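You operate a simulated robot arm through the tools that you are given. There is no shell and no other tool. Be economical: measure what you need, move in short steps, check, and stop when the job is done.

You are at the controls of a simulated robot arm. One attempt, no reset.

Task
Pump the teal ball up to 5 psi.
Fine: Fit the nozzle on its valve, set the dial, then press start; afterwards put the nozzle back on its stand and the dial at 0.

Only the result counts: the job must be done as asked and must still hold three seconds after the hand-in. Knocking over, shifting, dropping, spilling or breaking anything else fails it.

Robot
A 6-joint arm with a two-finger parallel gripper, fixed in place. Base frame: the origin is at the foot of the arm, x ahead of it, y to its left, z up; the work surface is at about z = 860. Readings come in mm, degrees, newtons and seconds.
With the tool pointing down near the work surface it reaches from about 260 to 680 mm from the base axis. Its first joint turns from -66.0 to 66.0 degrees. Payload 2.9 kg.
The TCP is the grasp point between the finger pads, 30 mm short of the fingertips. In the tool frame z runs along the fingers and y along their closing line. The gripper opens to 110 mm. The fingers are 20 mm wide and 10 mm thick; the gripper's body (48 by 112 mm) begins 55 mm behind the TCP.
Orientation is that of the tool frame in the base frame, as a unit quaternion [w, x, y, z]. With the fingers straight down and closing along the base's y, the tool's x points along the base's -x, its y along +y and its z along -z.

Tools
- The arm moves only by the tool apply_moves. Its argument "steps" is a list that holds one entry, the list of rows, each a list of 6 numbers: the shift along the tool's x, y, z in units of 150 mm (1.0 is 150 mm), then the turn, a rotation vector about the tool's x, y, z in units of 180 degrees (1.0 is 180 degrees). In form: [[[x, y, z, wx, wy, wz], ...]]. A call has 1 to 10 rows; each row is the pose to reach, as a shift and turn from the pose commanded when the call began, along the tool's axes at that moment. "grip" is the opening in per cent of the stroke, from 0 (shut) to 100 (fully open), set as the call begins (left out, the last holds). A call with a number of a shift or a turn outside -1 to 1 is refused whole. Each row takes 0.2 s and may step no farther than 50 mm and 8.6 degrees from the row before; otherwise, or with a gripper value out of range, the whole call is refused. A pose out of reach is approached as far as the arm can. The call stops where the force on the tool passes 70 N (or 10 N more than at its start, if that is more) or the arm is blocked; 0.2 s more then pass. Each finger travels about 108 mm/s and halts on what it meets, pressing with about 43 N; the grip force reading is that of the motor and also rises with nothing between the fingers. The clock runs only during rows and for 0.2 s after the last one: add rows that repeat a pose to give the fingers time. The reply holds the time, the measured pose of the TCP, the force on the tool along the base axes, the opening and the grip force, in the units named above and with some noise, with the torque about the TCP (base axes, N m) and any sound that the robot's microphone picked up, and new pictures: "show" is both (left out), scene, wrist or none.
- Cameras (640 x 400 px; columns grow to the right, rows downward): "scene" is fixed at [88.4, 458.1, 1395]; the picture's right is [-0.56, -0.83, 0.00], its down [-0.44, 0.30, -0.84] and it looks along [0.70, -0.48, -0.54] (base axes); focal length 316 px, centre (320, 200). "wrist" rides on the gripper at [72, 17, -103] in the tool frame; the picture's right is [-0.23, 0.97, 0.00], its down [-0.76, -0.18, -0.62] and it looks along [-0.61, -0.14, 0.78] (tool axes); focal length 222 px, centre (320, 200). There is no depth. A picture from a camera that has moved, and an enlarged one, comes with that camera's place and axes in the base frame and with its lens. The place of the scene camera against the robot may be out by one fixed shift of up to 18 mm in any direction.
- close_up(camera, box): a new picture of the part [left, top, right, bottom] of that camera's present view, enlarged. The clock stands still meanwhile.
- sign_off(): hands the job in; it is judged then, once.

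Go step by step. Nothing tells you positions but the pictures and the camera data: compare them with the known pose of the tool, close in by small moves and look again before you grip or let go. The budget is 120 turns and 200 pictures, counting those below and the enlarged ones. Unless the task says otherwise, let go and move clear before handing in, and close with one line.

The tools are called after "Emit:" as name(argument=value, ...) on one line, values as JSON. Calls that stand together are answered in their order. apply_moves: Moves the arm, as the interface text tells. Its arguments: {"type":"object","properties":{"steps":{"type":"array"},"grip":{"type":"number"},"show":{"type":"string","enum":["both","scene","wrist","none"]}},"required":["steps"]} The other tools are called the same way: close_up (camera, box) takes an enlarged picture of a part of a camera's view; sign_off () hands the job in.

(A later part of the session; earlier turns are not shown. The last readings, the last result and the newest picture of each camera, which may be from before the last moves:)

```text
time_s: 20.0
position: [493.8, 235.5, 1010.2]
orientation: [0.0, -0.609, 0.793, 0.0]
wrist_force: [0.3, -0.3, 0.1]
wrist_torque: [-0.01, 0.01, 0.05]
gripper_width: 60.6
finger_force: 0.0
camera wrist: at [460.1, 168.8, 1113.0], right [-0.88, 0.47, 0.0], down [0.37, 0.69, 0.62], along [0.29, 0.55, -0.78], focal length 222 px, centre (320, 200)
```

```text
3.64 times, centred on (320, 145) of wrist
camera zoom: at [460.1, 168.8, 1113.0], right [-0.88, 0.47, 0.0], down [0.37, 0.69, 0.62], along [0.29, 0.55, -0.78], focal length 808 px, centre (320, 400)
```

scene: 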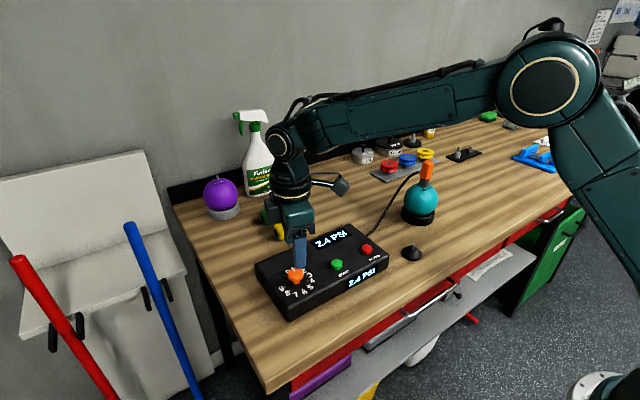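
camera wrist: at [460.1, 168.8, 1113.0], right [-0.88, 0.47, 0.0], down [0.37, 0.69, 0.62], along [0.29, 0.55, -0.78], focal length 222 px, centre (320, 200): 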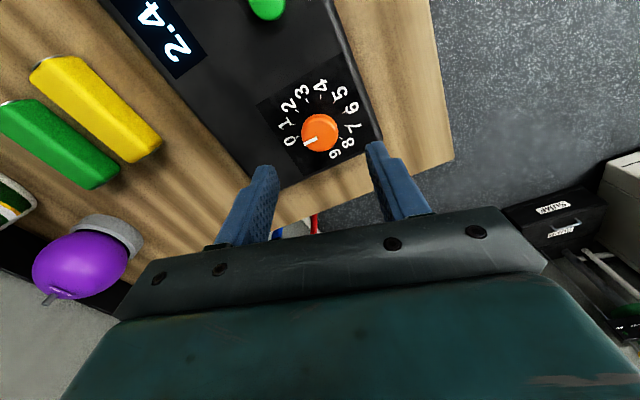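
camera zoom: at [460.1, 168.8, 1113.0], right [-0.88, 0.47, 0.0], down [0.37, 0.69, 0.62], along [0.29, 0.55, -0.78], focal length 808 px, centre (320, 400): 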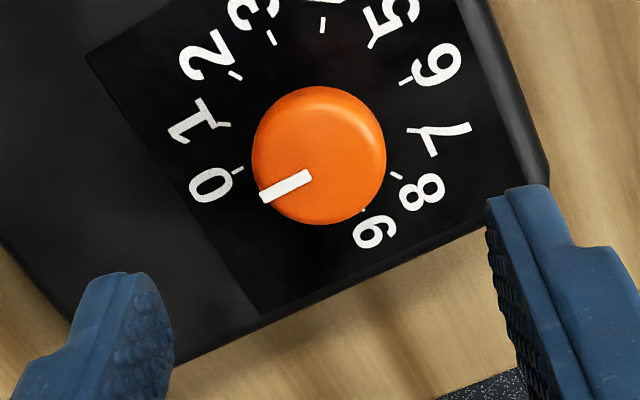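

The knob is centred under the gripper. Descending to z≈938 and then gripping.

Emit:
apply_moves(steps=[[[0, 0, 0.2, 0, 0, 0], [0, 0, 0.4, 0, 0, 0], [0, 0, 0.48, 0, 0, 0], [0, 0, 0.48, 0, 0, 0]]], show="wrist")

Emit:
close_up(camera="scene", box=[250, 200, 350, 320])

```text
time_s: 21.0
position: [493.0, 235.1, 936.6]
orientation: [0.0, -0.609, 0.793, -0.001]
wrist_force: [-0.4, 0.3, -0.5]
wrist_torque: [-0.04, 0.02, 0.02]
gripper_width: 60.8
finger_force: 0.1
camera wrist: at [459.7, 168.9, 1040.3], right [-0.88, 0.47, 0.0], down [0.37, 0.69, 0.62], along [0.29, 0.55, -0.78], focal length 222 px, centre (320, 200)
```

wrist: 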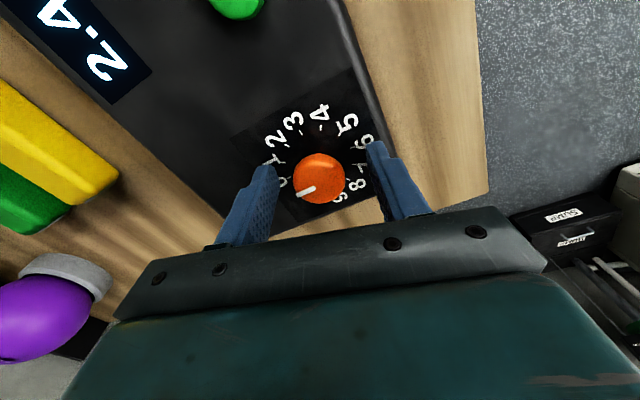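

```text
3.33 times, centred on (300, 260) of scene
camera zoom: at [88.4, 458.1, 1395.0], right [-0.56, -0.83, 0.0], down [-0.44, 0.3, -0.84], along [0.7, -0.48, -0.54], focal length 1053 px, centre (387, 0)
```

zoom: 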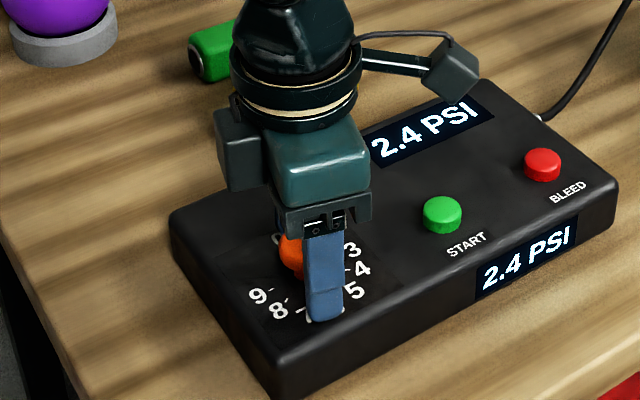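

Fingers straddle the knob with no contact. Closing.

Emit:
apply_moves(steps=[[[0, 0, 0, 0, 0, 0], [0, 0, 0, 0, 0, 0], [0, 0, 0, 0, 0, 0]]], grip=0, show="wrist")

```text
time_s: 21.8
position: [494.4, 234.0, 936.6]
orientation: [0.0, -0.609, 0.793, 0.0]
wrist_force: [7.4, -0.3, -5.2]
wrist_torque: [0.18, -0.22, 0.04]
gripper_width: 31.2
finger_force: 45.1
camera wrist: at [460.2, 168.7, 1040.5], right [-0.88, 0.47, 0.0], down [0.37, 0.69, 0.62], along [0.29, 0.55, -0.78], focal length 222 px, centre (320, 200)
```

wrist: 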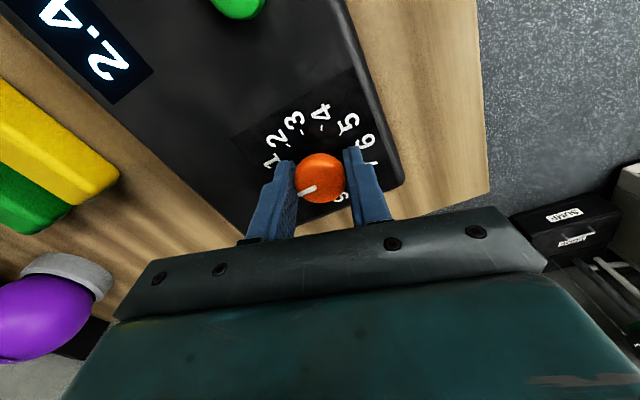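

Gripped at 31 mm. Twisting clockwise for the first 75° with a slight recentring.

Emit:
apply_moves(steps=[[[-0.0017, -0.0064, 0, 0, 0, 0], [-0.0017, -0.0064, 0, 0, 0, 0.0463], [-0.0017, -0.0064, 0, 0, 0, 0.0926], [-0.0017, -0.0064, 0, 0, 0, 0.1389], [-0.0017, -0.0064, 0, 0, 0, 0.1852], [-0.0017, -0.0064, 0, 0, 0, 0.2315], [-0.0017, -0.0064, 0, 0, 0, 0.2778], [-0.0017, -0.0064, 0, 0, 0, 0.3241], [-0.0017, -0.0064, 0, 0, 0, 0.3704], [-0.0017, -0.0064, 0, 0, 0, 0.4167]]], show="wrist")

Emit:
close_up(camera="wrist", box=[240, 110, 400, 220])

```text
time_s: 24.0
position: [494.0, 234.9, 938.0]
orientation: [-0.002, 0.0, 1.0, 0.0]
wrist_force: [-19.3, 3.7, -3.8]
wrist_torque: [0.12, 0.58, 0.02]
gripper_width: 31.3
finger_force: 45.0
camera wrist: at [422.9, 252.0, 1040.7], right [0.23, 0.97, 0.0], down [0.76, -0.18, 0.62], along [0.6, -0.14, -0.78], focal length 222 px, centre (320, 200)
```

wrist: 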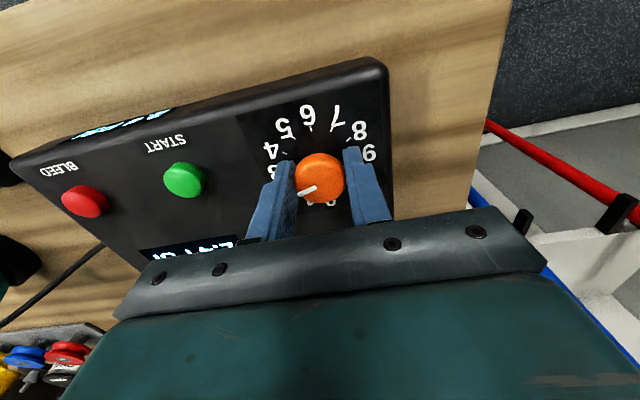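

```text
3.64 times, centred on (320, 165) of wrist
camera zoom: at [422.9, 252.0, 1040.7], right [0.23, 0.97, 0.0], down [0.76, -0.18, 0.62], along [0.6, -0.14, -0.78], focal length 808 px, centre (320, 327)
```

zoom: 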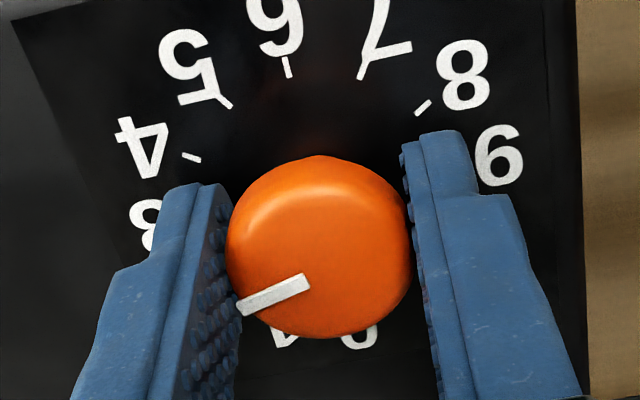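

The knob has turned with the fingers; there's a side load along x, so I'll shift −2 mm in x while turning the remaining 75°.

Emit:
apply_moves(steps=[[[0.014, -0.002, 0, 0, 0, 0], [0.014, -0.002, 0, 0, 0, 0.0463], [0.014, -0.002, 0, 0, 0, 0.0926], [0.014, -0.002, 0, 0, 0, 0.1389], [0.014, -0.002, 0, 0, 0, 0.1852], [0.014, -0.002, 0, 0, 0, 0.2315], [0.014, -0.002, 0, 0, 0, 0.2778], [0.014, -0.002, 0, 0, 0, 0.3241], [0.014, -0.002, 0, 0, 0, 0.3704], [0.014, -0.002, 0, 0, 0, 0.4167]]], show="wrist")

Emit:
close_up(camera="wrist", box=[240, 110, 400, 220])

```text
time_s: 26.2
position: [494.4, 235.1, 937.5]
orientation: [0.0, 0.61, 0.793, 0.001]
wrist_force: [17.7, 19.8, -22.1]
wrist_torque: [-0.16, -0.18, 0.0]
gripper_width: 31.3
finger_force: 45.1
camera wrist: at [492.7, 309.6, 1040.9], right [1.0, 0.03, 0.0], down [0.02, -0.78, 0.62], along [0.02, -0.62, -0.78], focal length 222 px, centre (320, 200)
```

wrist: 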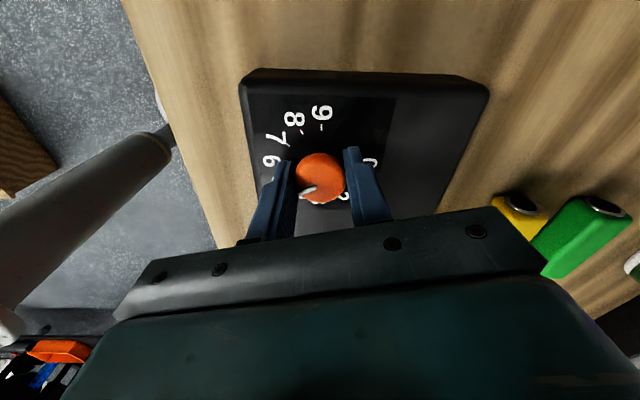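

```text
3.64 times, centred on (320, 165) of wrist
camera zoom: at [492.7, 309.6, 1040.9], right [1.0, 0.03, 0.0], down [0.02, -0.78, 0.62], along [0.02, -0.62, -0.78], focal length 808 px, centre (320, 327)
```

zoom: 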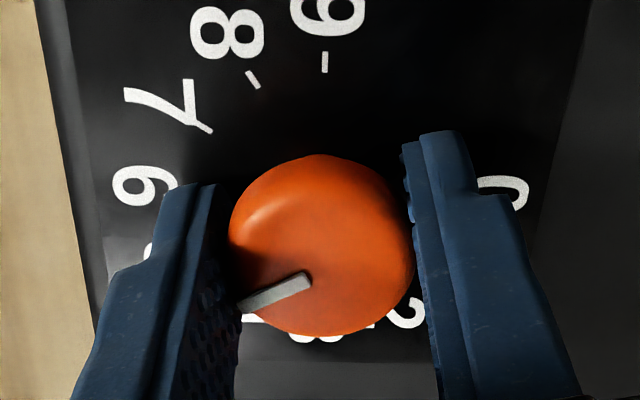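

The twist is complete. Releasing, lifting and checking the pointer.

Emit:
apply_moves(steps=[[[0, 0, 0, 0, 0, 0], [0, 0, 0, 0, 0, 0], [0, 0, -0.2, 0, 0, 0], [0, 0, -0.48, 0, 0, 0], [0, 0, -0.48, 0, 0, 0]]], grip=55, show="wrist")

Emit:
close_up(camera="wrist", box=[240, 90, 400, 200])

Emit:
close_up(camera="scene", box=[250, 200, 400, 320])

```text
time_s: 27.4
position: [494.0, 233.6, 1011.1]
orientation: [0.0, 0.609, 0.793, 0.0]
wrist_force: [-0.3, -0.4, 0.0]
wrist_torque: [0.0, -0.01, 0.05]
gripper_width: 60.3
finger_force: 0.1
camera wrist: at [491.4, 308.0, 1114.6], right [1.0, 0.03, 0.0], down [0.03, -0.78, 0.62], along [0.02, -0.62, -0.78], focal length 222 px, centre (320, 200)
```

wrist: 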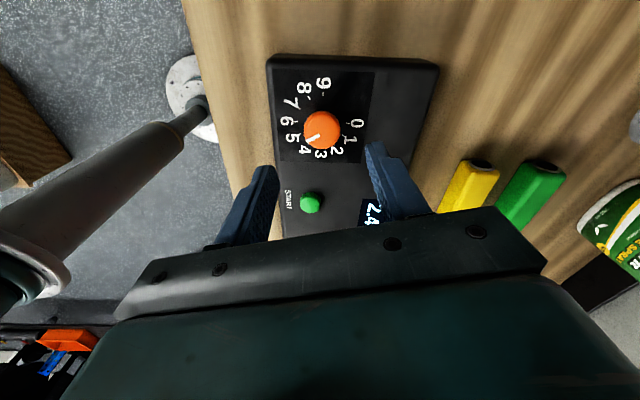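

```text
3.64 times, centred on (320, 145) of wrist
camera zoom: at [491.4, 308.0, 1114.6], right [1.0, 0.03, 0.0], down [0.03, -0.78, 0.62], along [0.02, -0.62, -0.78], focal length 808 px, centre (320, 400)
```

zoom: 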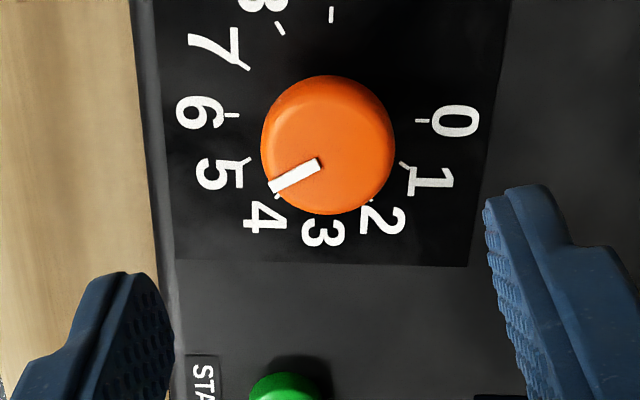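

```text
3.33 times, centred on (325, 260) of scene
camera zoom: at [88.4, 458.1, 1395.0], right [-0.56, -0.83, 0.0], down [-0.44, 0.3, -0.84], along [0.7, -0.48, -0.54], focal length 1053 px, centre (303, 0)
```

zoom: 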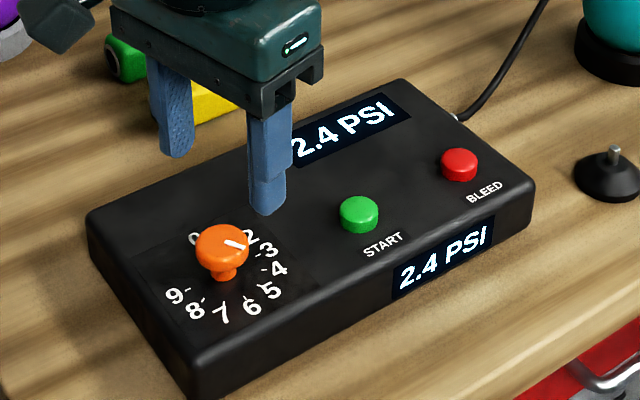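

The pointer's direction seems parallel to the 5 tick; I'll verify with a tighter zoom.

Emit:
close_up(camera="wrist", box=[285, 100, 355, 148])

Emit:
close_up(camera="scene", box=[270, 240, 340, 300])

```text
8.33 times, centred on (320, 124) of wrist
camera zoom: at [491.4, 308.0, 1114.6], right [1.0, 0.03, 0.0], down [0.03, -0.78, 0.62], along [0.02, -0.62, -0.78], focal length 1851 px, centre (320, 833)
```

zoom: 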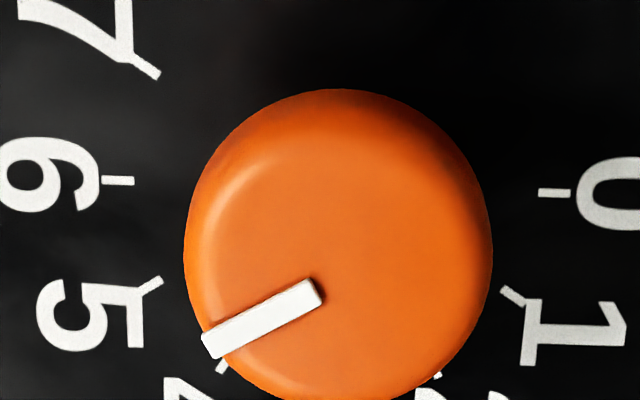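

```text
6.67 times, centred on (305, 270) of scene
camera zoom: at [88.4, 458.1, 1395.0], right [-0.56, -0.83, 0.0], down [-0.44, 0.3, -0.84], along [0.7, -0.48, -0.54], focal length 2107 px, centre (420, -267)
```

zoom: 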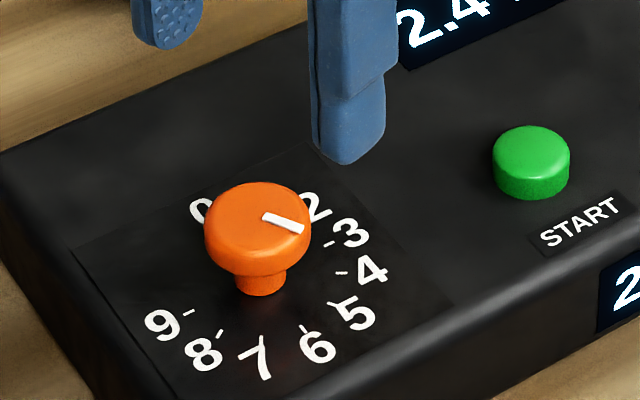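

The pointer matches the 5 tick within about a degree. Next I'll rotate back, close the fingers and move over the start button near (484,141.5).

Emit:
apply_moves(steps=[[[-0.064, -0.025, 0, 0, 0, -0.0463], [-0.128, -0.05, 0, 0, 0, -0.0926], [-0.192, -0.074, 0, 0, 0, -0.1389], [-0.256, -0.099, 0, 0, 0, -0.1852], [-0.32, -0.124, 0, 0, 0, -0.2315], [-0.383, -0.149, 0, 0, 0, -0.2778], [-0.447, -0.173, 0, 0, 0, -0.3241], [-0.511, -0.198, 0, 0, 0, -0.3704], [-0.575, -0.223, 0, 0, 0, -0.4167], [-0.575, -0.223, 0, 0, 0, -0.4167]]], grip=0, show="wrist")

Emit:
close_up(camera="wrist", box=[260, 80, 380, 170])

Emit:
close_up(camera="scene", box=[290, 190, 390, 290])

```text
time_s: 29.6
position: [483.3, 141.9, 1009.4]
orientation: [0.0, 0.0, 1.0, 0.0]
wrist_force: [-0.2, -0.3, -0.3]
wrist_torque: [0.0, -0.01, -0.01]
gripper_width: 0.0
finger_force: 37.8
camera wrist: at [411.5, 158.6, 1113.1], right [0.23, 0.97, 0.0], down [0.76, -0.18, 0.62], along [0.61, -0.14, -0.78], focal length 222 px, centre (320, 200)
```

wrist: 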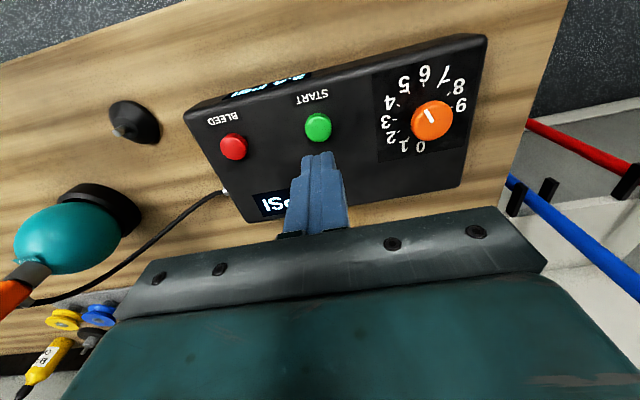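

```text
4.44 times, centred on (320, 125) of wrist
camera zoom: at [411.5, 158.6, 1113.1], right [0.23, 0.97, 0.0], down [0.76, -0.18, 0.62], along [0.61, -0.14, -0.78], focal length 987 px, centre (320, 533)
```

zoom: 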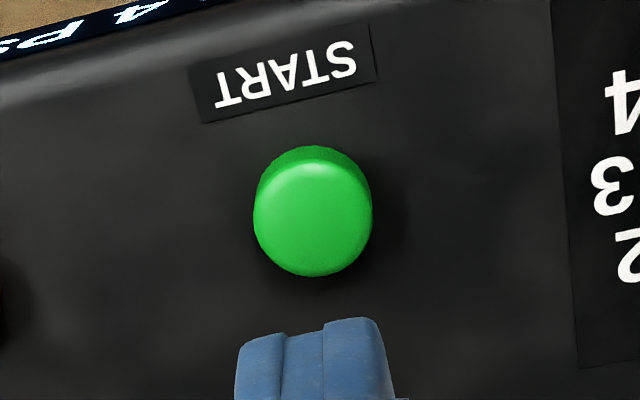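

```text
4.00 times, centred on (340, 240) of scene
camera zoom: at [88.4, 458.1, 1395.0], right [-0.56, -0.83, 0.0], down [-0.44, 0.3, -0.84], along [0.7, -0.48, -0.54], focal length 1264 px, centre (240, 40)
```

zoom: 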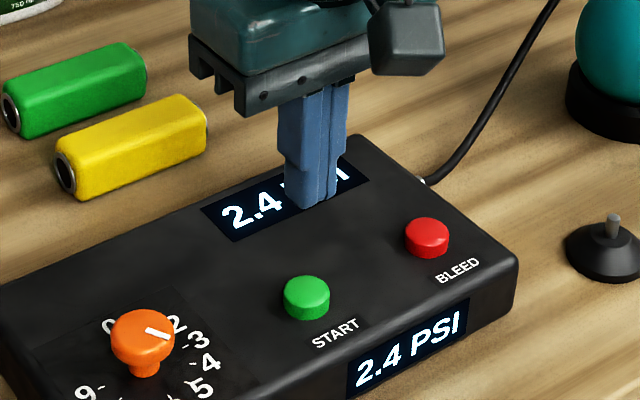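

Button centred near (487,140). Descending in small steps to press start.

Emit:
apply_moves(steps=[[[-0.025, -0.01, 0.2, 0, 0, 0], [-0.025, -0.01, 0.4, 0, 0, 0], [-0.025, -0.01, 0.42, 0, 0, 0], [-0.025, -0.01, 0.44, 0, 0, 0], [-0.025, -0.01, 0.46, 0, 0, 0]]], show="none")

Emit:
close_up(camera="scene", box=[290, 190, 390, 290])

```text
time_s: 30.8
position: [487.8, 140.1, 941.3]
orientation: [0.0, 0.0, 1.0, -0.001]
wrist_force: [0.2, -1.0, 3.8]
wrist_torque: [-0.04, -0.01, -0.04]
gripper_width: 0.3
finger_force: 37.4
heard: click
```

```text
4.00 times, centred on (340, 240) of scene
camera zoom: at [88.3, 458.1, 1395.1], right [-0.56, -0.83, 0.0], down [-0.44, 0.3, -0.84], along [0.7, -0.48, -0.54], focal length 1264 px, centre (240, 40)
```

zoom: 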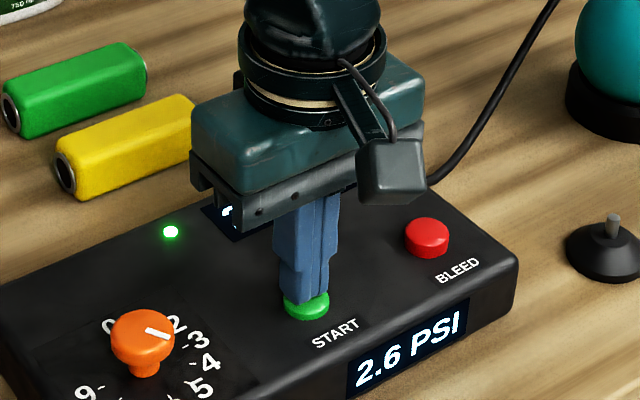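

A click was heard, a lamp lit and the pressure is rising (2.6). I'll lift off the button and watch.

Emit:
apply_moves(steps=[[[0, 0, -0.1, 0, 0, 0], [0, 0, -0.4, 0, 0, 0], [0, 0, -0.6, 0, 0, 0], [0, 0, -0.6, 0, 0, 0], [0, 0, -0.6, 0, 0, 0]]], show="none")

Emit:
close_up(camera="scene", box=[250, 190, 400, 320])

```text
time_s: 32.0
position: [487.3, 141.1, 1029.9]
orientation: [0.0, 0.0, 1.0, 0.0]
wrist_force: [0.0, -0.4, -0.9]
wrist_torque: [0.02, 0.03, -0.02]
gripper_width: 0.0
finger_force: 37.6
```

```text
3.08 times, centred on (325, 255) of scene
camera zoom: at [88.4, 458.1, 1395.0], right [-0.56, -0.83, 0.0], down [-0.44, 0.3, -0.84], along [0.7, -0.48, -0.54], focal length 972 px, centre (305, 31)
```

zoom: 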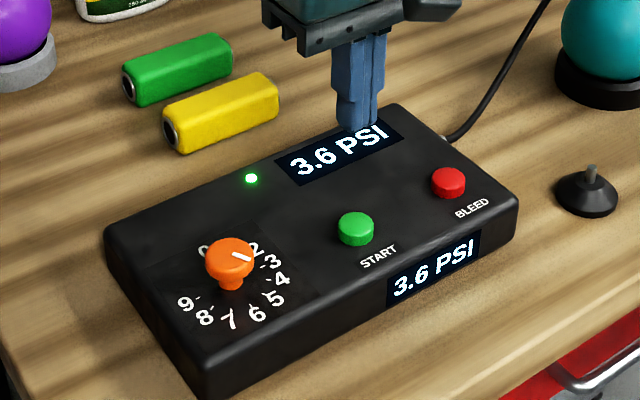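

Pressure 3.6 and rising about 0.8 per second. Waiting in place to see it stop at the set value.

Emit:
apply_moves(steps=[[[0, 0, -0.6, 0, 0, 0]]], show="none")

```text
refused: row 1 steps farther than a row can; nothing moved
```

Emit:
apply_moves(steps=[[[0, 0, -0.1, 0, 0, 0], [0, 0, -0.2, 0, 0, 0], [0, 0, -0.3, 0, 0, 0], [0, 0, -0.3, 0, 0, 0], [0, 0, -0.3, 0, 0, 0], [0, 0, -0.3, 0, 0, 0], [0, 0, -0.3, 0, 0, 0], [0, 0, -0.3, 0, 0, 0], [0, 0, -0.3, 0, 0, 0], [0, 0, -0.3, 0, 0, 0]]], show="none")

Emit:
close_up(camera="scene", box=[250, 190, 400, 320])

```text
time_s: 34.2
position: [486.8, 141.2, 1074.9]
orientation: [0.0, 0.0, 1.0, 0.0]
wrist_force: [0.3, -0.1, 0.3]
wrist_torque: [-0.03, 0.03, 0.02]
gripper_width: 0.3
finger_force: 37.6
```

```text
3.08 times, centred on (325, 255) of scene
camera zoom: at [88.4, 458.1, 1395.0], right [-0.56, -0.83, 0.0], down [-0.44, 0.3, -0.84], along [0.7, -0.48, -0.54], focal length 972 px, centre (305, 31)
```

zoom: 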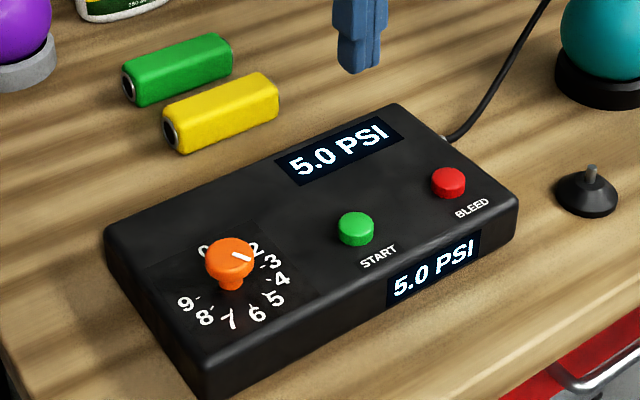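

The gauge holds 5.0 and the lamp is off. Now returning to the nozzle on the ball.

Emit:
apply_moves(steps=[[[0, -0.25, -0.15, 0, 0, 0], [0, -0.5, -0.3, 0, 0, 0], [0, -0.75, -0.3, 0, 0, 0], [0, -1.0, -0.3, 0, 0, 0]]], grip=55, show="none")

Emit:
apply_moves(steps=[[[-0.1, -0.25, 0, 0, 0, 0], [-0.2, -0.5, 0, 0, 0, 0], [-0.3, -0.75, 0, 0, 0, 0], [-0.417, -1.0, 0, 0, 0, 0], [-0.417, -1.0, 0, 0, 0, 0]]], show="none")

Emit:
apply_moves(steps=[[[0, -0.267, 0, 0, 0, 0], [0, -0.267, 0.2, 0, 0, 0], [0, -0.267, 0.2, 0, 0, 0]]])

Emit:
close_up(camera="wrist", box=[240, 80, 400, 200])

Emit:
close_up(camera="scene", box=[390, 120, 460, 230])

```text
time_s: 35.2
position: [486.2, -8.5, 1120.2]
orientation: [0.0, 0.0, 1.0, 0.0]
wrist_force: [0.1, -0.2, 0.1]
wrist_torque: [0.01, 0.0, -0.01]
gripper_width: 60.2
finger_force: 0.0
```

```text
time_s: 36.4
position: [549.6, -159.1, 1119.8]
orientation: [-0.001, 0.0, 1.0, 0.0]
wrist_force: [-0.8, -0.8, 0.2]
wrist_torque: [-0.01, 0.0, 0.01]
gripper_width: 60.4
finger_force: 0.1
```

```text
time_s: 37.2
position: [549.3, -200.0, 1090.1]
orientation: [0.0, 0.0, 1.0, 0.0]
wrist_force: [-0.3, -0.6, -0.4]
wrist_torque: [0.03, 0.0, -0.01]
gripper_width: 60.4
finger_force: 0.0
camera wrist: at [477.5, -182.1, 1193.9], right [0.23, 0.97, 0.0], down [0.76, -0.18, 0.62], along [0.61, -0.14, -0.78], focal length 222 px, centre (320, 200)
```

scene: 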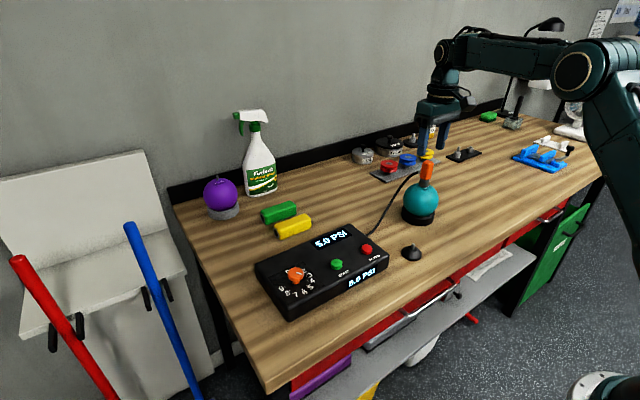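
wrist: 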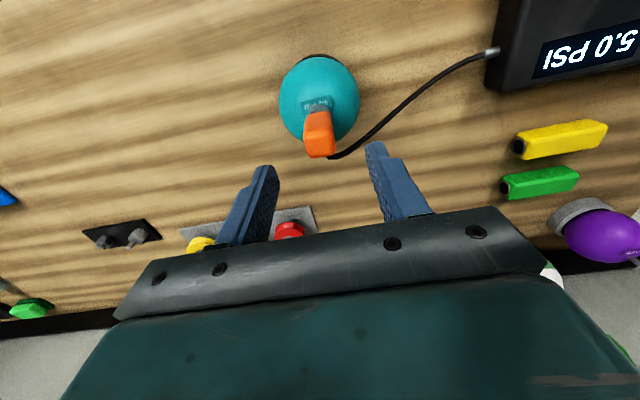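

```text
3.33 times, centred on (320, 140) of wrist
camera zoom: at [477.5, -182.1, 1193.9], right [0.23, 0.97, 0.0], down [0.76, -0.18, 0.62], along [0.61, -0.14, -0.78], focal length 740 px, centre (320, 400)
```

zoom: 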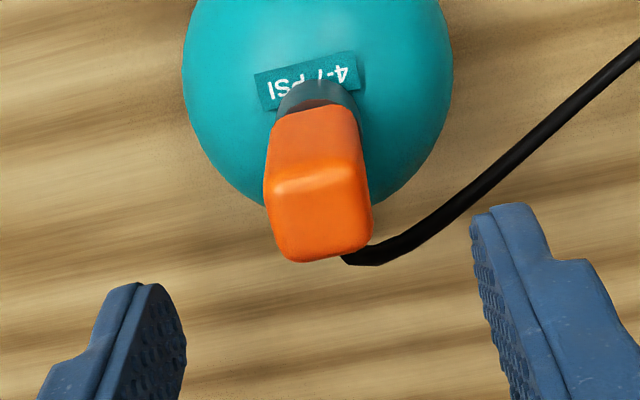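

```text
3.64 times, centred on (425, 175) of scene
camera zoom: at [88.4, 458.1, 1395.0], right [-0.56, -0.83, 0.0], down [-0.44, 0.3, -0.84], along [0.7, -0.48, -0.54], focal length 1149 px, centre (-62, 291)
```

zoom: 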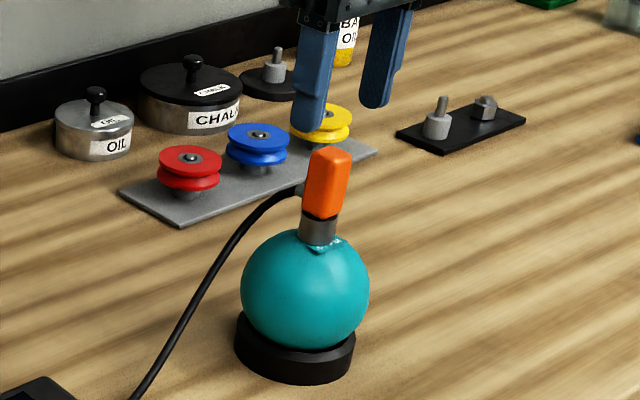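

The nozzle is still seated upright and under the gripper. Descending to the same grip height and closing.

Emit:
apply_moves(steps=[[[-0.005, 0.003, 0.2, 0, 0, 0], [-0.005, 0.003, 0.4, 0, 0, 0], [-0.005, 0.003, 0.467, 0, 0, 0], [-0.005, 0.003, 0.467, 0, 0, 0]]], show="wrist")

Emit:
apply_moves(steps=[[[0, 0, 0, 0, 0, 0], [0, 0, 0, 0, 0, 0], [0, 0, 0, 0, 0, 0]]], grip=0, show="wrist")

Emit:
close_up(camera="scene", box=[390, 120, 460, 230])

```text
time_s: 38.2
position: [550.7, -198.5, 1020.5]
orientation: [0.0, 0.001, 1.0, 0.0]
wrist_force: [0.4, 0.6, 0.2]
wrist_torque: [-0.02, 0.01, 0.01]
gripper_width: 60.4
finger_force: 0.0
camera wrist: at [478.8, -181.4, 1123.9], right [0.23, 0.97, 0.0], down [0.76, -0.18, 0.62], along [0.61, -0.14, -0.78], focal length 222 px, centre (320, 200)
```

wrist: 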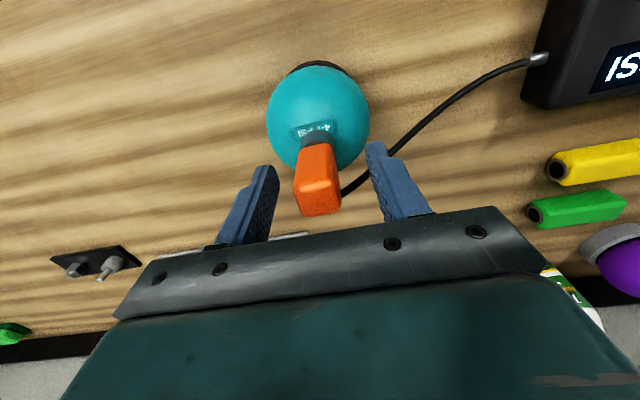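

```text
time_s: 39.0
position: [551.3, -198.9, 1021.4]
orientation: [0.0, 0.0, 1.0, 0.0]
wrist_force: [0.3, -0.6, 0.5]
wrist_torque: [-0.06, 0.01, -0.02]
gripper_width: 23.2
finger_force: 42.9
camera wrist: at [478.8, -181.5, 1124.3], right [0.23, 0.97, 0.0], down [0.76, -0.18, 0.62], along [0.61, -0.14, -0.78], focal length 222 px, centre (320, 200)
```

wrist: 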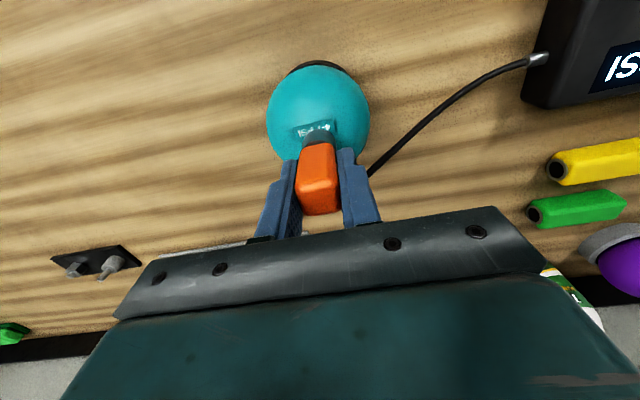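

```text
3.64 times, centred on (425, 175) of scene
camera zoom: at [88.4, 458.1, 1395.0], right [-0.56, -0.83, 0.0], down [-0.44, 0.3, -0.84], along [0.7, -0.48, -0.54], focal length 1149 px, centre (-62, 291)
```

zoom: 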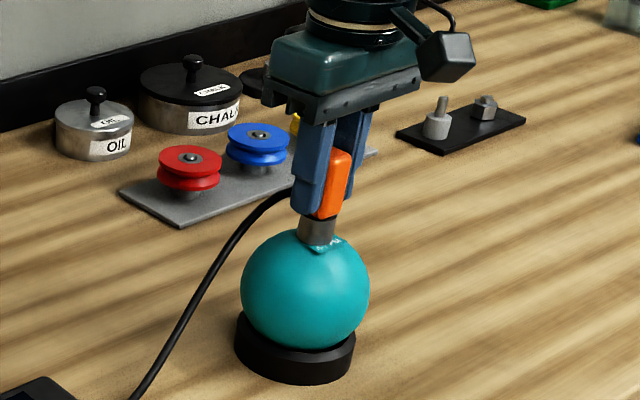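

Gripped at 23 mm. Pulling slowly straight up.

Emit:
apply_moves(steps=[[[0, 0, -0.03, 0, 0, 0], [0, 0, -0.06, 0, 0, 0], [0, 0, -0.1, 0, 0, 0], [0, 0, -0.15, 0, 0, 0], [0, 0, -0.2, 0, 0, 0], [0, 0, -0.2, 0, 0, 0]]], show="none")

Emit:
close_up(camera="scene", box=[390, 120, 460, 230])

```text
time_s: 40.4
position: [550.2, -199.1, 1050.1]
orientation: [0.0, 0.001, 1.0, 0.0]
wrist_force: [0.0, 0.0, 0.2]
wrist_torque: [-0.02, -0.01, 0.0]
gripper_width: 23.1
finger_force: 42.8
```

```text
3.64 times, centred on (425, 175) of scene
camera zoom: at [88.4, 458.1, 1395.0], right [-0.56, -0.83, 0.0], down [-0.44, 0.3, -0.84], along [0.7, -0.48, -0.54], focal length 1149 px, centre (-62, 291)
```

zoom: 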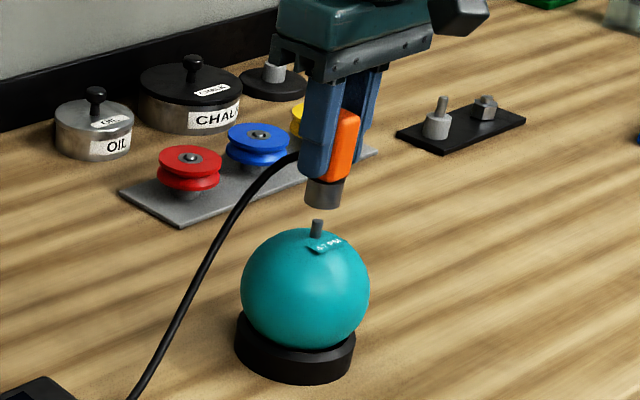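

The nozzle is off, the ball is undisturbed. Raising and carrying it to above the stand.

Emit:
apply_moves(steps=[[[0, 0, -0.3, 0, 0, 0], [0.13, 0.18, -0.33, 0, 0, 0], [0.3, 0.4, -0.33, 0, 0, 0], [0.48, 0.65, -0.33, 0, 0, 0], [0.667, 0.903, -0.33, 0, 0, 0], [0.667, 0.903, -0.1, 0, 0, 0], [0.667, 0.903, 0.2, 0, 0, 0], [0.667, 0.903, 0.5, 0, 0, 0], [0.667, 0.903, 0.5, 0, 0, 0]]], show="wrist")

Emit:
close_up(camera="scene", box=[385, 185, 445, 265])

Emit:
close_up(camera="wrist", box=[270, 80, 370, 150])

```text
time_s: 42.4
position: [449.9, -64.1, 976.9]
orientation: [0.0, 0.0, 1.0, 0.0]
wrist_force: [0.0, 0.3, -0.5]
wrist_torque: [-0.05, -0.03, 0.01]
gripper_width: 22.9
finger_force: 42.8
camera wrist: at [377.8, -47.2, 1079.1], right [0.23, 0.97, 0.0], down [0.76, -0.18, 0.62], along [0.61, -0.14, -0.78], focal length 222 px, centre (320, 200)
```

wrist: 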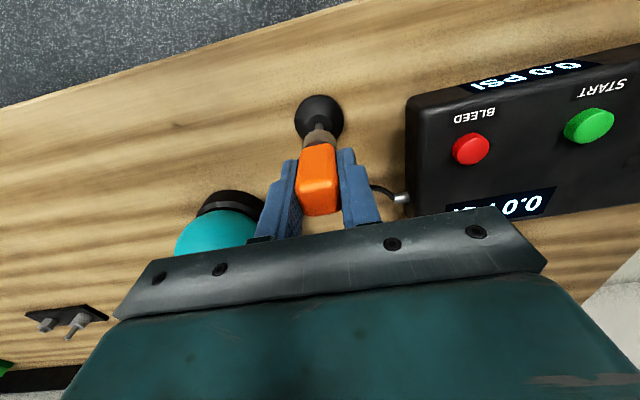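

```text
5.00 times, centred on (415, 225) of scene
camera zoom: at [88.4, 458.1, 1395.0], right [-0.56, -0.83, 0.0], down [-0.44, 0.3, -0.84], along [0.7, -0.48, -0.54], focal length 1580 px, centre (-155, 75)
```

zoom: 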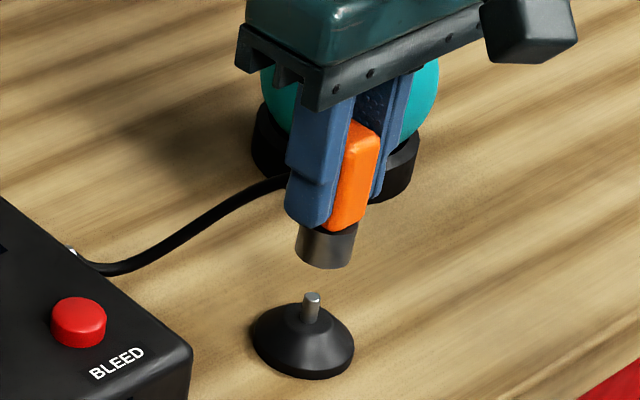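

```text
5.71 times, centred on (320, 115) of wrist
camera zoom: at [377.8, -47.2, 1079.1], right [0.23, 0.97, 0.0], down [0.76, -0.18, 0.62], along [0.61, -0.14, -0.78], focal length 1269 px, centre (320, 686)
```

zoom: 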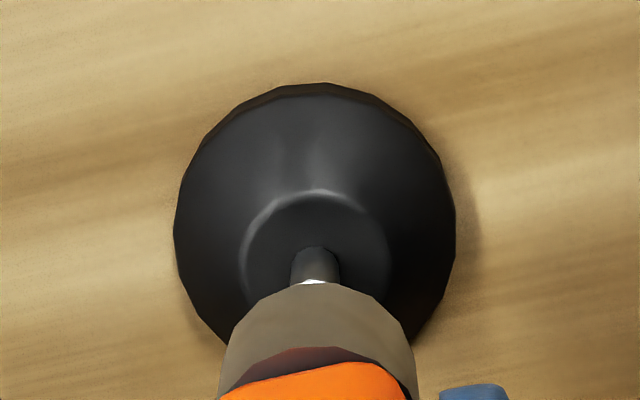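

Laterally aligned; scene view and the regrip offset suggest the nozzle needs about +2 mm in x. I'll adjust and lower partway with force check.

Emit:
apply_moves(steps=[[[-0.014, 0.002, 0, 0, 0, 0], [-0.014, 0.002, 0.08, 0, 0, 0], [-0.014, 0.002, 0.11, 0, 0, 0], [-0.014, 0.002, 0.11, 0, 0, 0]]], show="none")

Emit:
close_up(camera="scene", box=[385, 205, 435, 265])

```text
time_s: 43.4
position: [451.6, -63.6, 959.3]
orientation: [0.0, 0.0, 1.0, 0.0]
wrist_force: [-0.6, 0.4, -0.9]
wrist_torque: [0.0, -0.02, 0.0]
gripper_width: 23.4
finger_force: 44.0
```

```text
6.67 times, centred on (410, 235) of scene
camera zoom: at [88.4, 458.1, 1395.0], right [-0.56, -0.83, 0.0], down [-0.44, 0.3, -0.84], along [0.7, -0.48, -0.54], focal length 2107 px, centre (-280, -33)
```

zoom: 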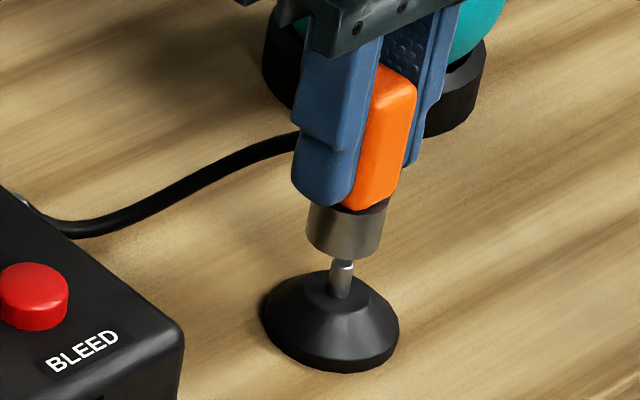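

Aligned within about a millimetre. Continuing down in small steps.

Emit:
apply_moves(steps=[[[0.002, 0, 0.03, 0, 0, 0], [0.002, 0, 0.06, 0, 0, 0], [0.002, 0, 0.09, 0, 0, 0], [0.002, 0, 0.12, 0, 0, 0]]], show="none")

Emit:
close_up(camera="scene", box=[385, 205, 435, 265])

```text
time_s: 44.4
position: [454.2, -62.9, 942.3]
orientation: [0.004, 0.0, 1.0, -0.001]
wrist_force: [-1.1, 1.6, 32.0]
wrist_torque: [-0.01, 0.2, 0.02]
gripper_width: 23.3
finger_force: 42.9
```

```text
6.67 times, centred on (410, 235) of scene
camera zoom: at [87.9, 458.3, 1395.0], right [-0.56, -0.83, 0.0], down [-0.44, 0.3, -0.84], along [0.7, -0.48, -0.54], focal length 2107 px, centre (-280, -33)
```

zoom: 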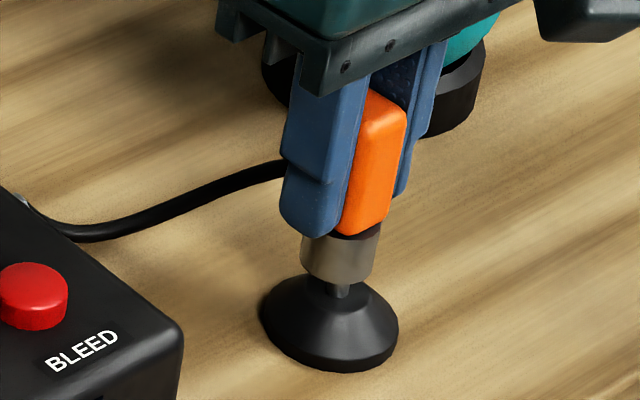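

It caught the rim (contact torque says the peg lies toward −x,−y). I'll back off and retry at about (450,-64.3).

Emit:
apply_moves(steps=[[[0.002, 0, -0.06, 0, 0, 0], [0.016, -0.005, -0.06, 0, 0, 0], [0.016, -0.005, -0.06, 0, 0, 0]]], show="none")

Emit:
close_up(camera="scene", box=[385, 205, 435, 265])

Emit:
close_up(camera="wrist", box=[270, 80, 370, 150])

```text
time_s: 45.2
position: [449.8, -64.4, 950.4]
orientation: [-0.001, 0.001, 1.0, -0.001]
wrist_force: [1.0, -0.3, -0.8]
wrist_torque: [0.0, 0.0, -0.01]
gripper_width: 23.3
finger_force: 43.2
```

```text
6.67 times, centred on (410, 235) of scene
camera zoom: at [88.4, 458.1, 1395.0], right [-0.56, -0.83, 0.0], down [-0.44, 0.3, -0.84], along [0.7, -0.48, -0.54], focal length 2107 px, centre (-280, -33)
```

zoom: 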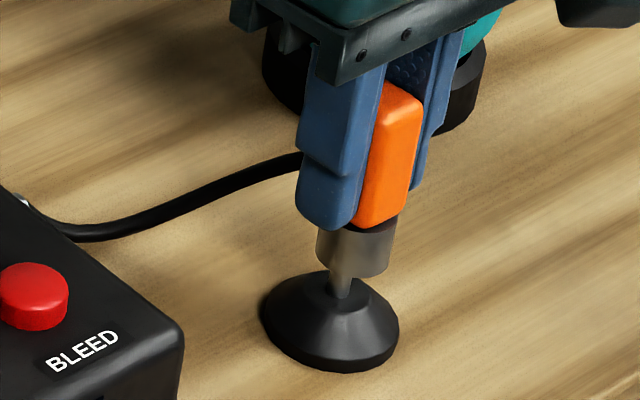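

```text
5.71 times, centred on (320, 115) of wrist
camera zoom: at [377.7, -47.3, 1053.2], right [0.23, 0.97, 0.0], down [0.76, -0.18, 0.62], along [0.61, -0.14, -0.78], focal length 1269 px, centre (320, 686)
```

zoom: 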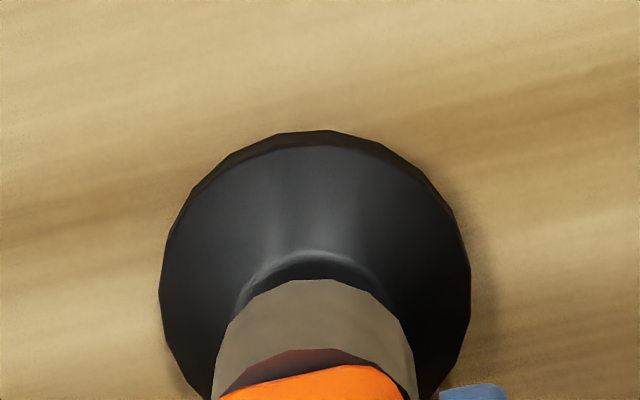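

The two trials bracket the peg: comparing with the successful ball insertion, the best spot is about (450.6,-64). Adjusting by +0.7/+0.4 mm and descending gently.

Emit:
apply_moves(steps=[[[-0.005, 0.0025, 0, 0, 0, 0], [-0.005, 0.0025, 0.02, 0, 0, 0], [-0.005, 0.0025, 0.04, 0, 0, 0], [-0.005, 0.0025, 0.055, 0, 0, 0]]], show="none")

Emit:
close_up(camera="scene", box=[385, 205, 435, 265])

```text
time_s: 46.2
position: [450.4, -63.2, 943.9]
orientation: [0.001, 0.0, 1.0, 0.0]
wrist_force: [-7.0, 1.8, 27.2]
wrist_torque: [0.02, 0.34, -0.04]
gripper_width: 23.1
finger_force: 42.8
```

```text
6.67 times, centred on (410, 235) of scene
camera zoom: at [87.8, 458.2, 1395.0], right [-0.56, -0.83, 0.0], down [-0.44, 0.3, -0.84], along [0.7, -0.48, -0.54], focal length 2107 px, centre (-280, -33)
```

zoom: 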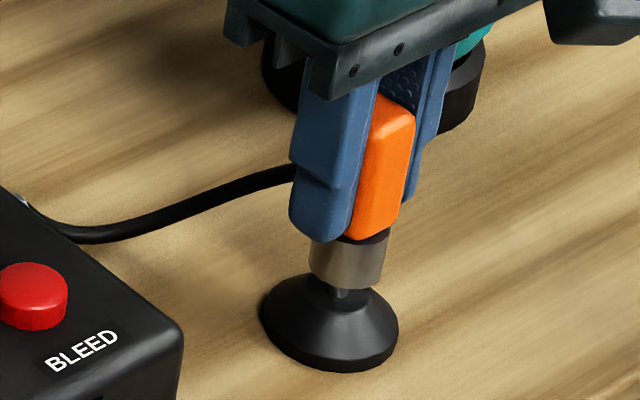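

The contact is now near the axis, similar to the ball fitting. I'll push a little further and see whether it slides down.

Emit:
apply_moves(steps=[[[0, 0, 0.01, 0, 0, 0], [0, 0, 0.02, 0, 0, 0]]], show="none")

Emit:
close_up(camera="scene", box=[385, 205, 435, 265])

Emit:
close_up(camera="wrist", box=[270, 80, 370, 150])

```text
time_s: 46.8
position: [450.8, -62.1, 941.7]
orientation: [0.003, 0.001, 1.0, 0.0]
wrist_force: [-10.2, 0.5, 50.9]
wrist_torque: [-0.08, 0.39, -0.01]
gripper_width: 23.3
finger_force: 42.9
```

```text
6.67 times, centred on (410, 235) of scene
camera zoom: at [87.4, 458.3, 1395.1], right [-0.56, -0.83, 0.0], down [-0.44, 0.3, -0.84], along [0.7, -0.48, -0.53], focal length 2107 px, centre (-280, -33)
```

zoom: 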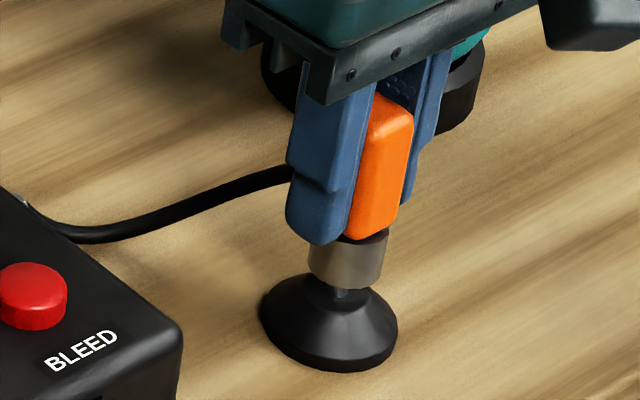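

```text
5.71 times, centred on (320, 115) of wrist
camera zoom: at [378.6, -46.5, 1044.9], right [0.23, 0.97, 0.0], down [0.76, -0.18, 0.63], along [0.61, -0.14, -0.78], focal length 1269 px, centre (320, 686)
```

zoom: 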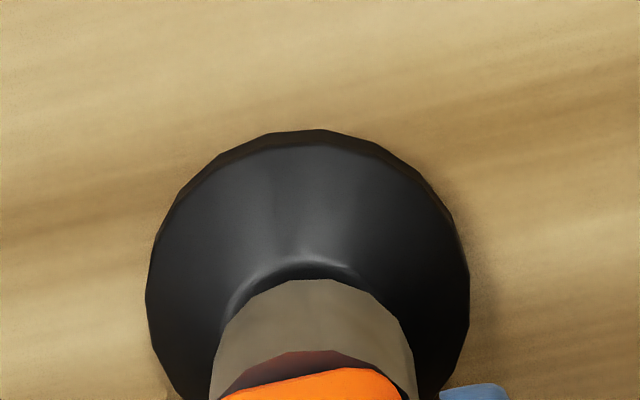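

Still blocked; both torque and wrist view say the peg lies toward −y (and slightly +x). Backing off, then retrying at about (452,-65).

Emit:
apply_moves(steps=[[[0, 0, -0.07, 0, 0, 0], [0, 0, -0.07, 0, 0, 0]]], show="none")

Emit:
close_up(camera="wrist", box=[270, 80, 370, 150])

Emit:
close_up(camera="scene", box=[390, 220, 430, 265])

```text
time_s: 47.4
position: [448.3, -63.7, 948.6]
orientation: [-0.001, 0.0, 1.0, 0.0]
wrist_force: [0.3, 0.3, -0.6]
wrist_torque: [0.01, 0.0, -0.04]
gripper_width: 23.1
finger_force: 42.9
```

```text
5.71 times, centred on (320, 115) of wrist
camera zoom: at [378.1, -46.6, 1052.1], right [0.23, 0.97, 0.0], down [0.76, -0.18, 0.62], along [0.61, -0.14, -0.78], focal length 1269 px, centre (320, 686)
```

zoom: 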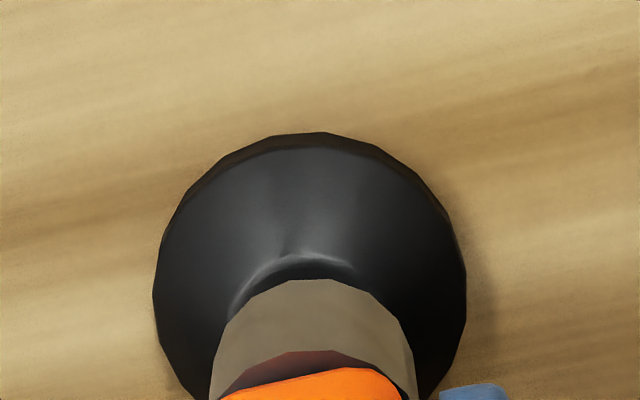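

```text
8.89 times, centred on (410, 242) of scene
camera zoom: at [88.4, 458.1, 1395.0], right [-0.56, -0.83, 0.0], down [-0.44, 0.3, -0.84], along [0.7, -0.48, -0.54], focal length 2809 px, centre (-480, -178)
```

zoom: 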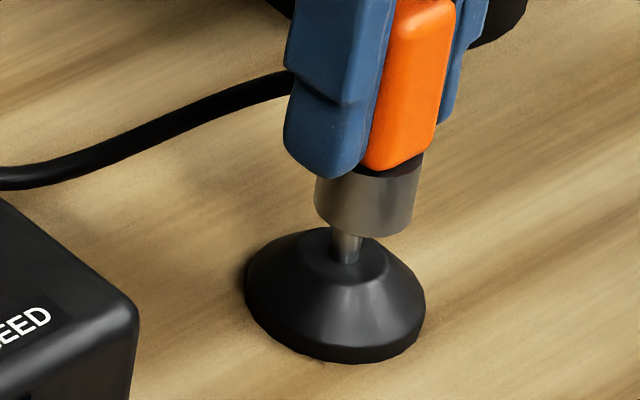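

Peg lies about 1.1 mm to the −y side of the ferrule in the wrist view. Shifting to about (451.8,-65.2) and descending gently.

Emit:
apply_moves(steps=[[[-0.0105, -0.01, 0, 0, 0, 0], [-0.0105, -0.01, 0.015, 0, 0, 0], [-0.0105, -0.01, 0.03, 0, 0, 0], [-0.0105, -0.01, 0.045, 0, 0, 0]]], show="none")

Emit:
close_up(camera="wrist", box=[270, 80, 370, 150])

Emit:
close_up(camera="scene", box=[390, 220, 430, 265])

```text
time_s: 48.4
position: [451.9, -65.3, 942.8]
orientation: [0.001, -0.001, 1.0, 0.0]
wrist_force: [0.2, 0.5, -0.4]
wrist_torque: [0.0, 0.01, 0.01]
gripper_width: 23.0
finger_force: 43.1
```

```text
5.71 times, centred on (320, 115) of wrist
camera zoom: at [380.5, -48.0, 1046.0], right [0.23, 0.97, 0.0], down [0.76, -0.18, 0.62], along [0.61, -0.14, -0.78], focal length 1269 px, centre (320, 686)
```

zoom: 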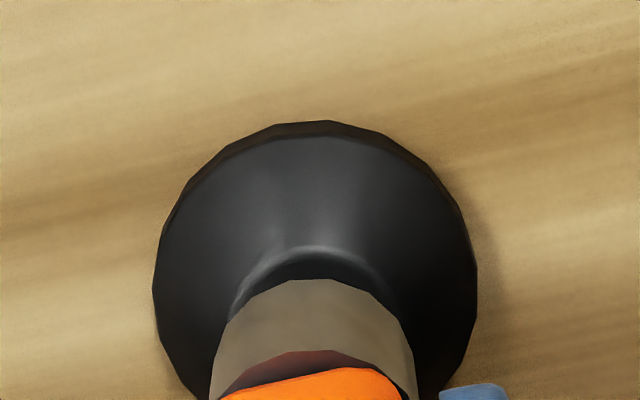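

```text
8.89 times, centred on (410, 242) of scene
camera zoom: at [88.4, 458.1, 1395.0], right [-0.56, -0.83, 0.0], down [-0.44, 0.3, -0.84], along [0.7, -0.48, -0.54], focal length 2809 px, centre (-480, -178)
```

zoom: 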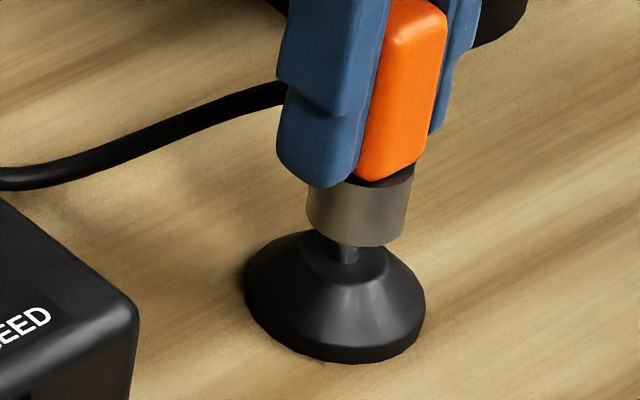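

No contact yet at this height. Continuing down slowly.

Emit:
apply_moves(steps=[[[0, 0, 0.01, 0, 0, 0], [0, 0, 0.02, 0, 0, 0], [0, 0, 0.03, 0, 0, 0]]], show="none")

Emit:
close_up(camera="scene", box=[390, 220, 430, 265])

```text
time_s: 49.2
position: [452.1, -65.2, 937.7]
orientation: [0.001, 0.0, 1.0, 0.0]
wrist_force: [-0.3, 0.4, -0.9]
wrist_torque: [0.0, -0.01, 0.0]
gripper_width: 23.5
finger_force: 43.2
```

```text
8.89 times, centred on (410, 242) of scene
camera zoom: at [88.4, 458.1, 1395.0], right [-0.56, -0.83, 0.0], down [-0.44, 0.3, -0.84], along [0.7, -0.48, -0.54], focal length 2809 px, centre (-480, -178)
```

zoom: 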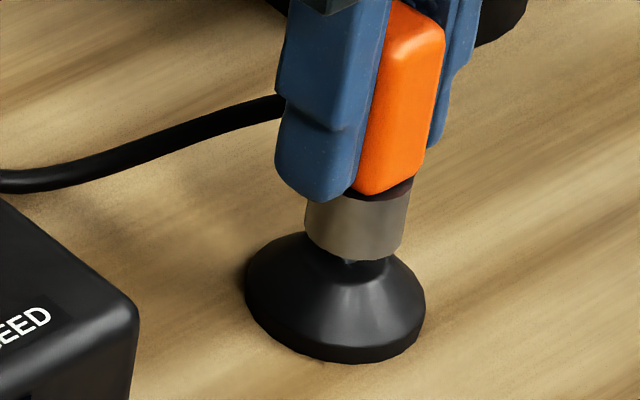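

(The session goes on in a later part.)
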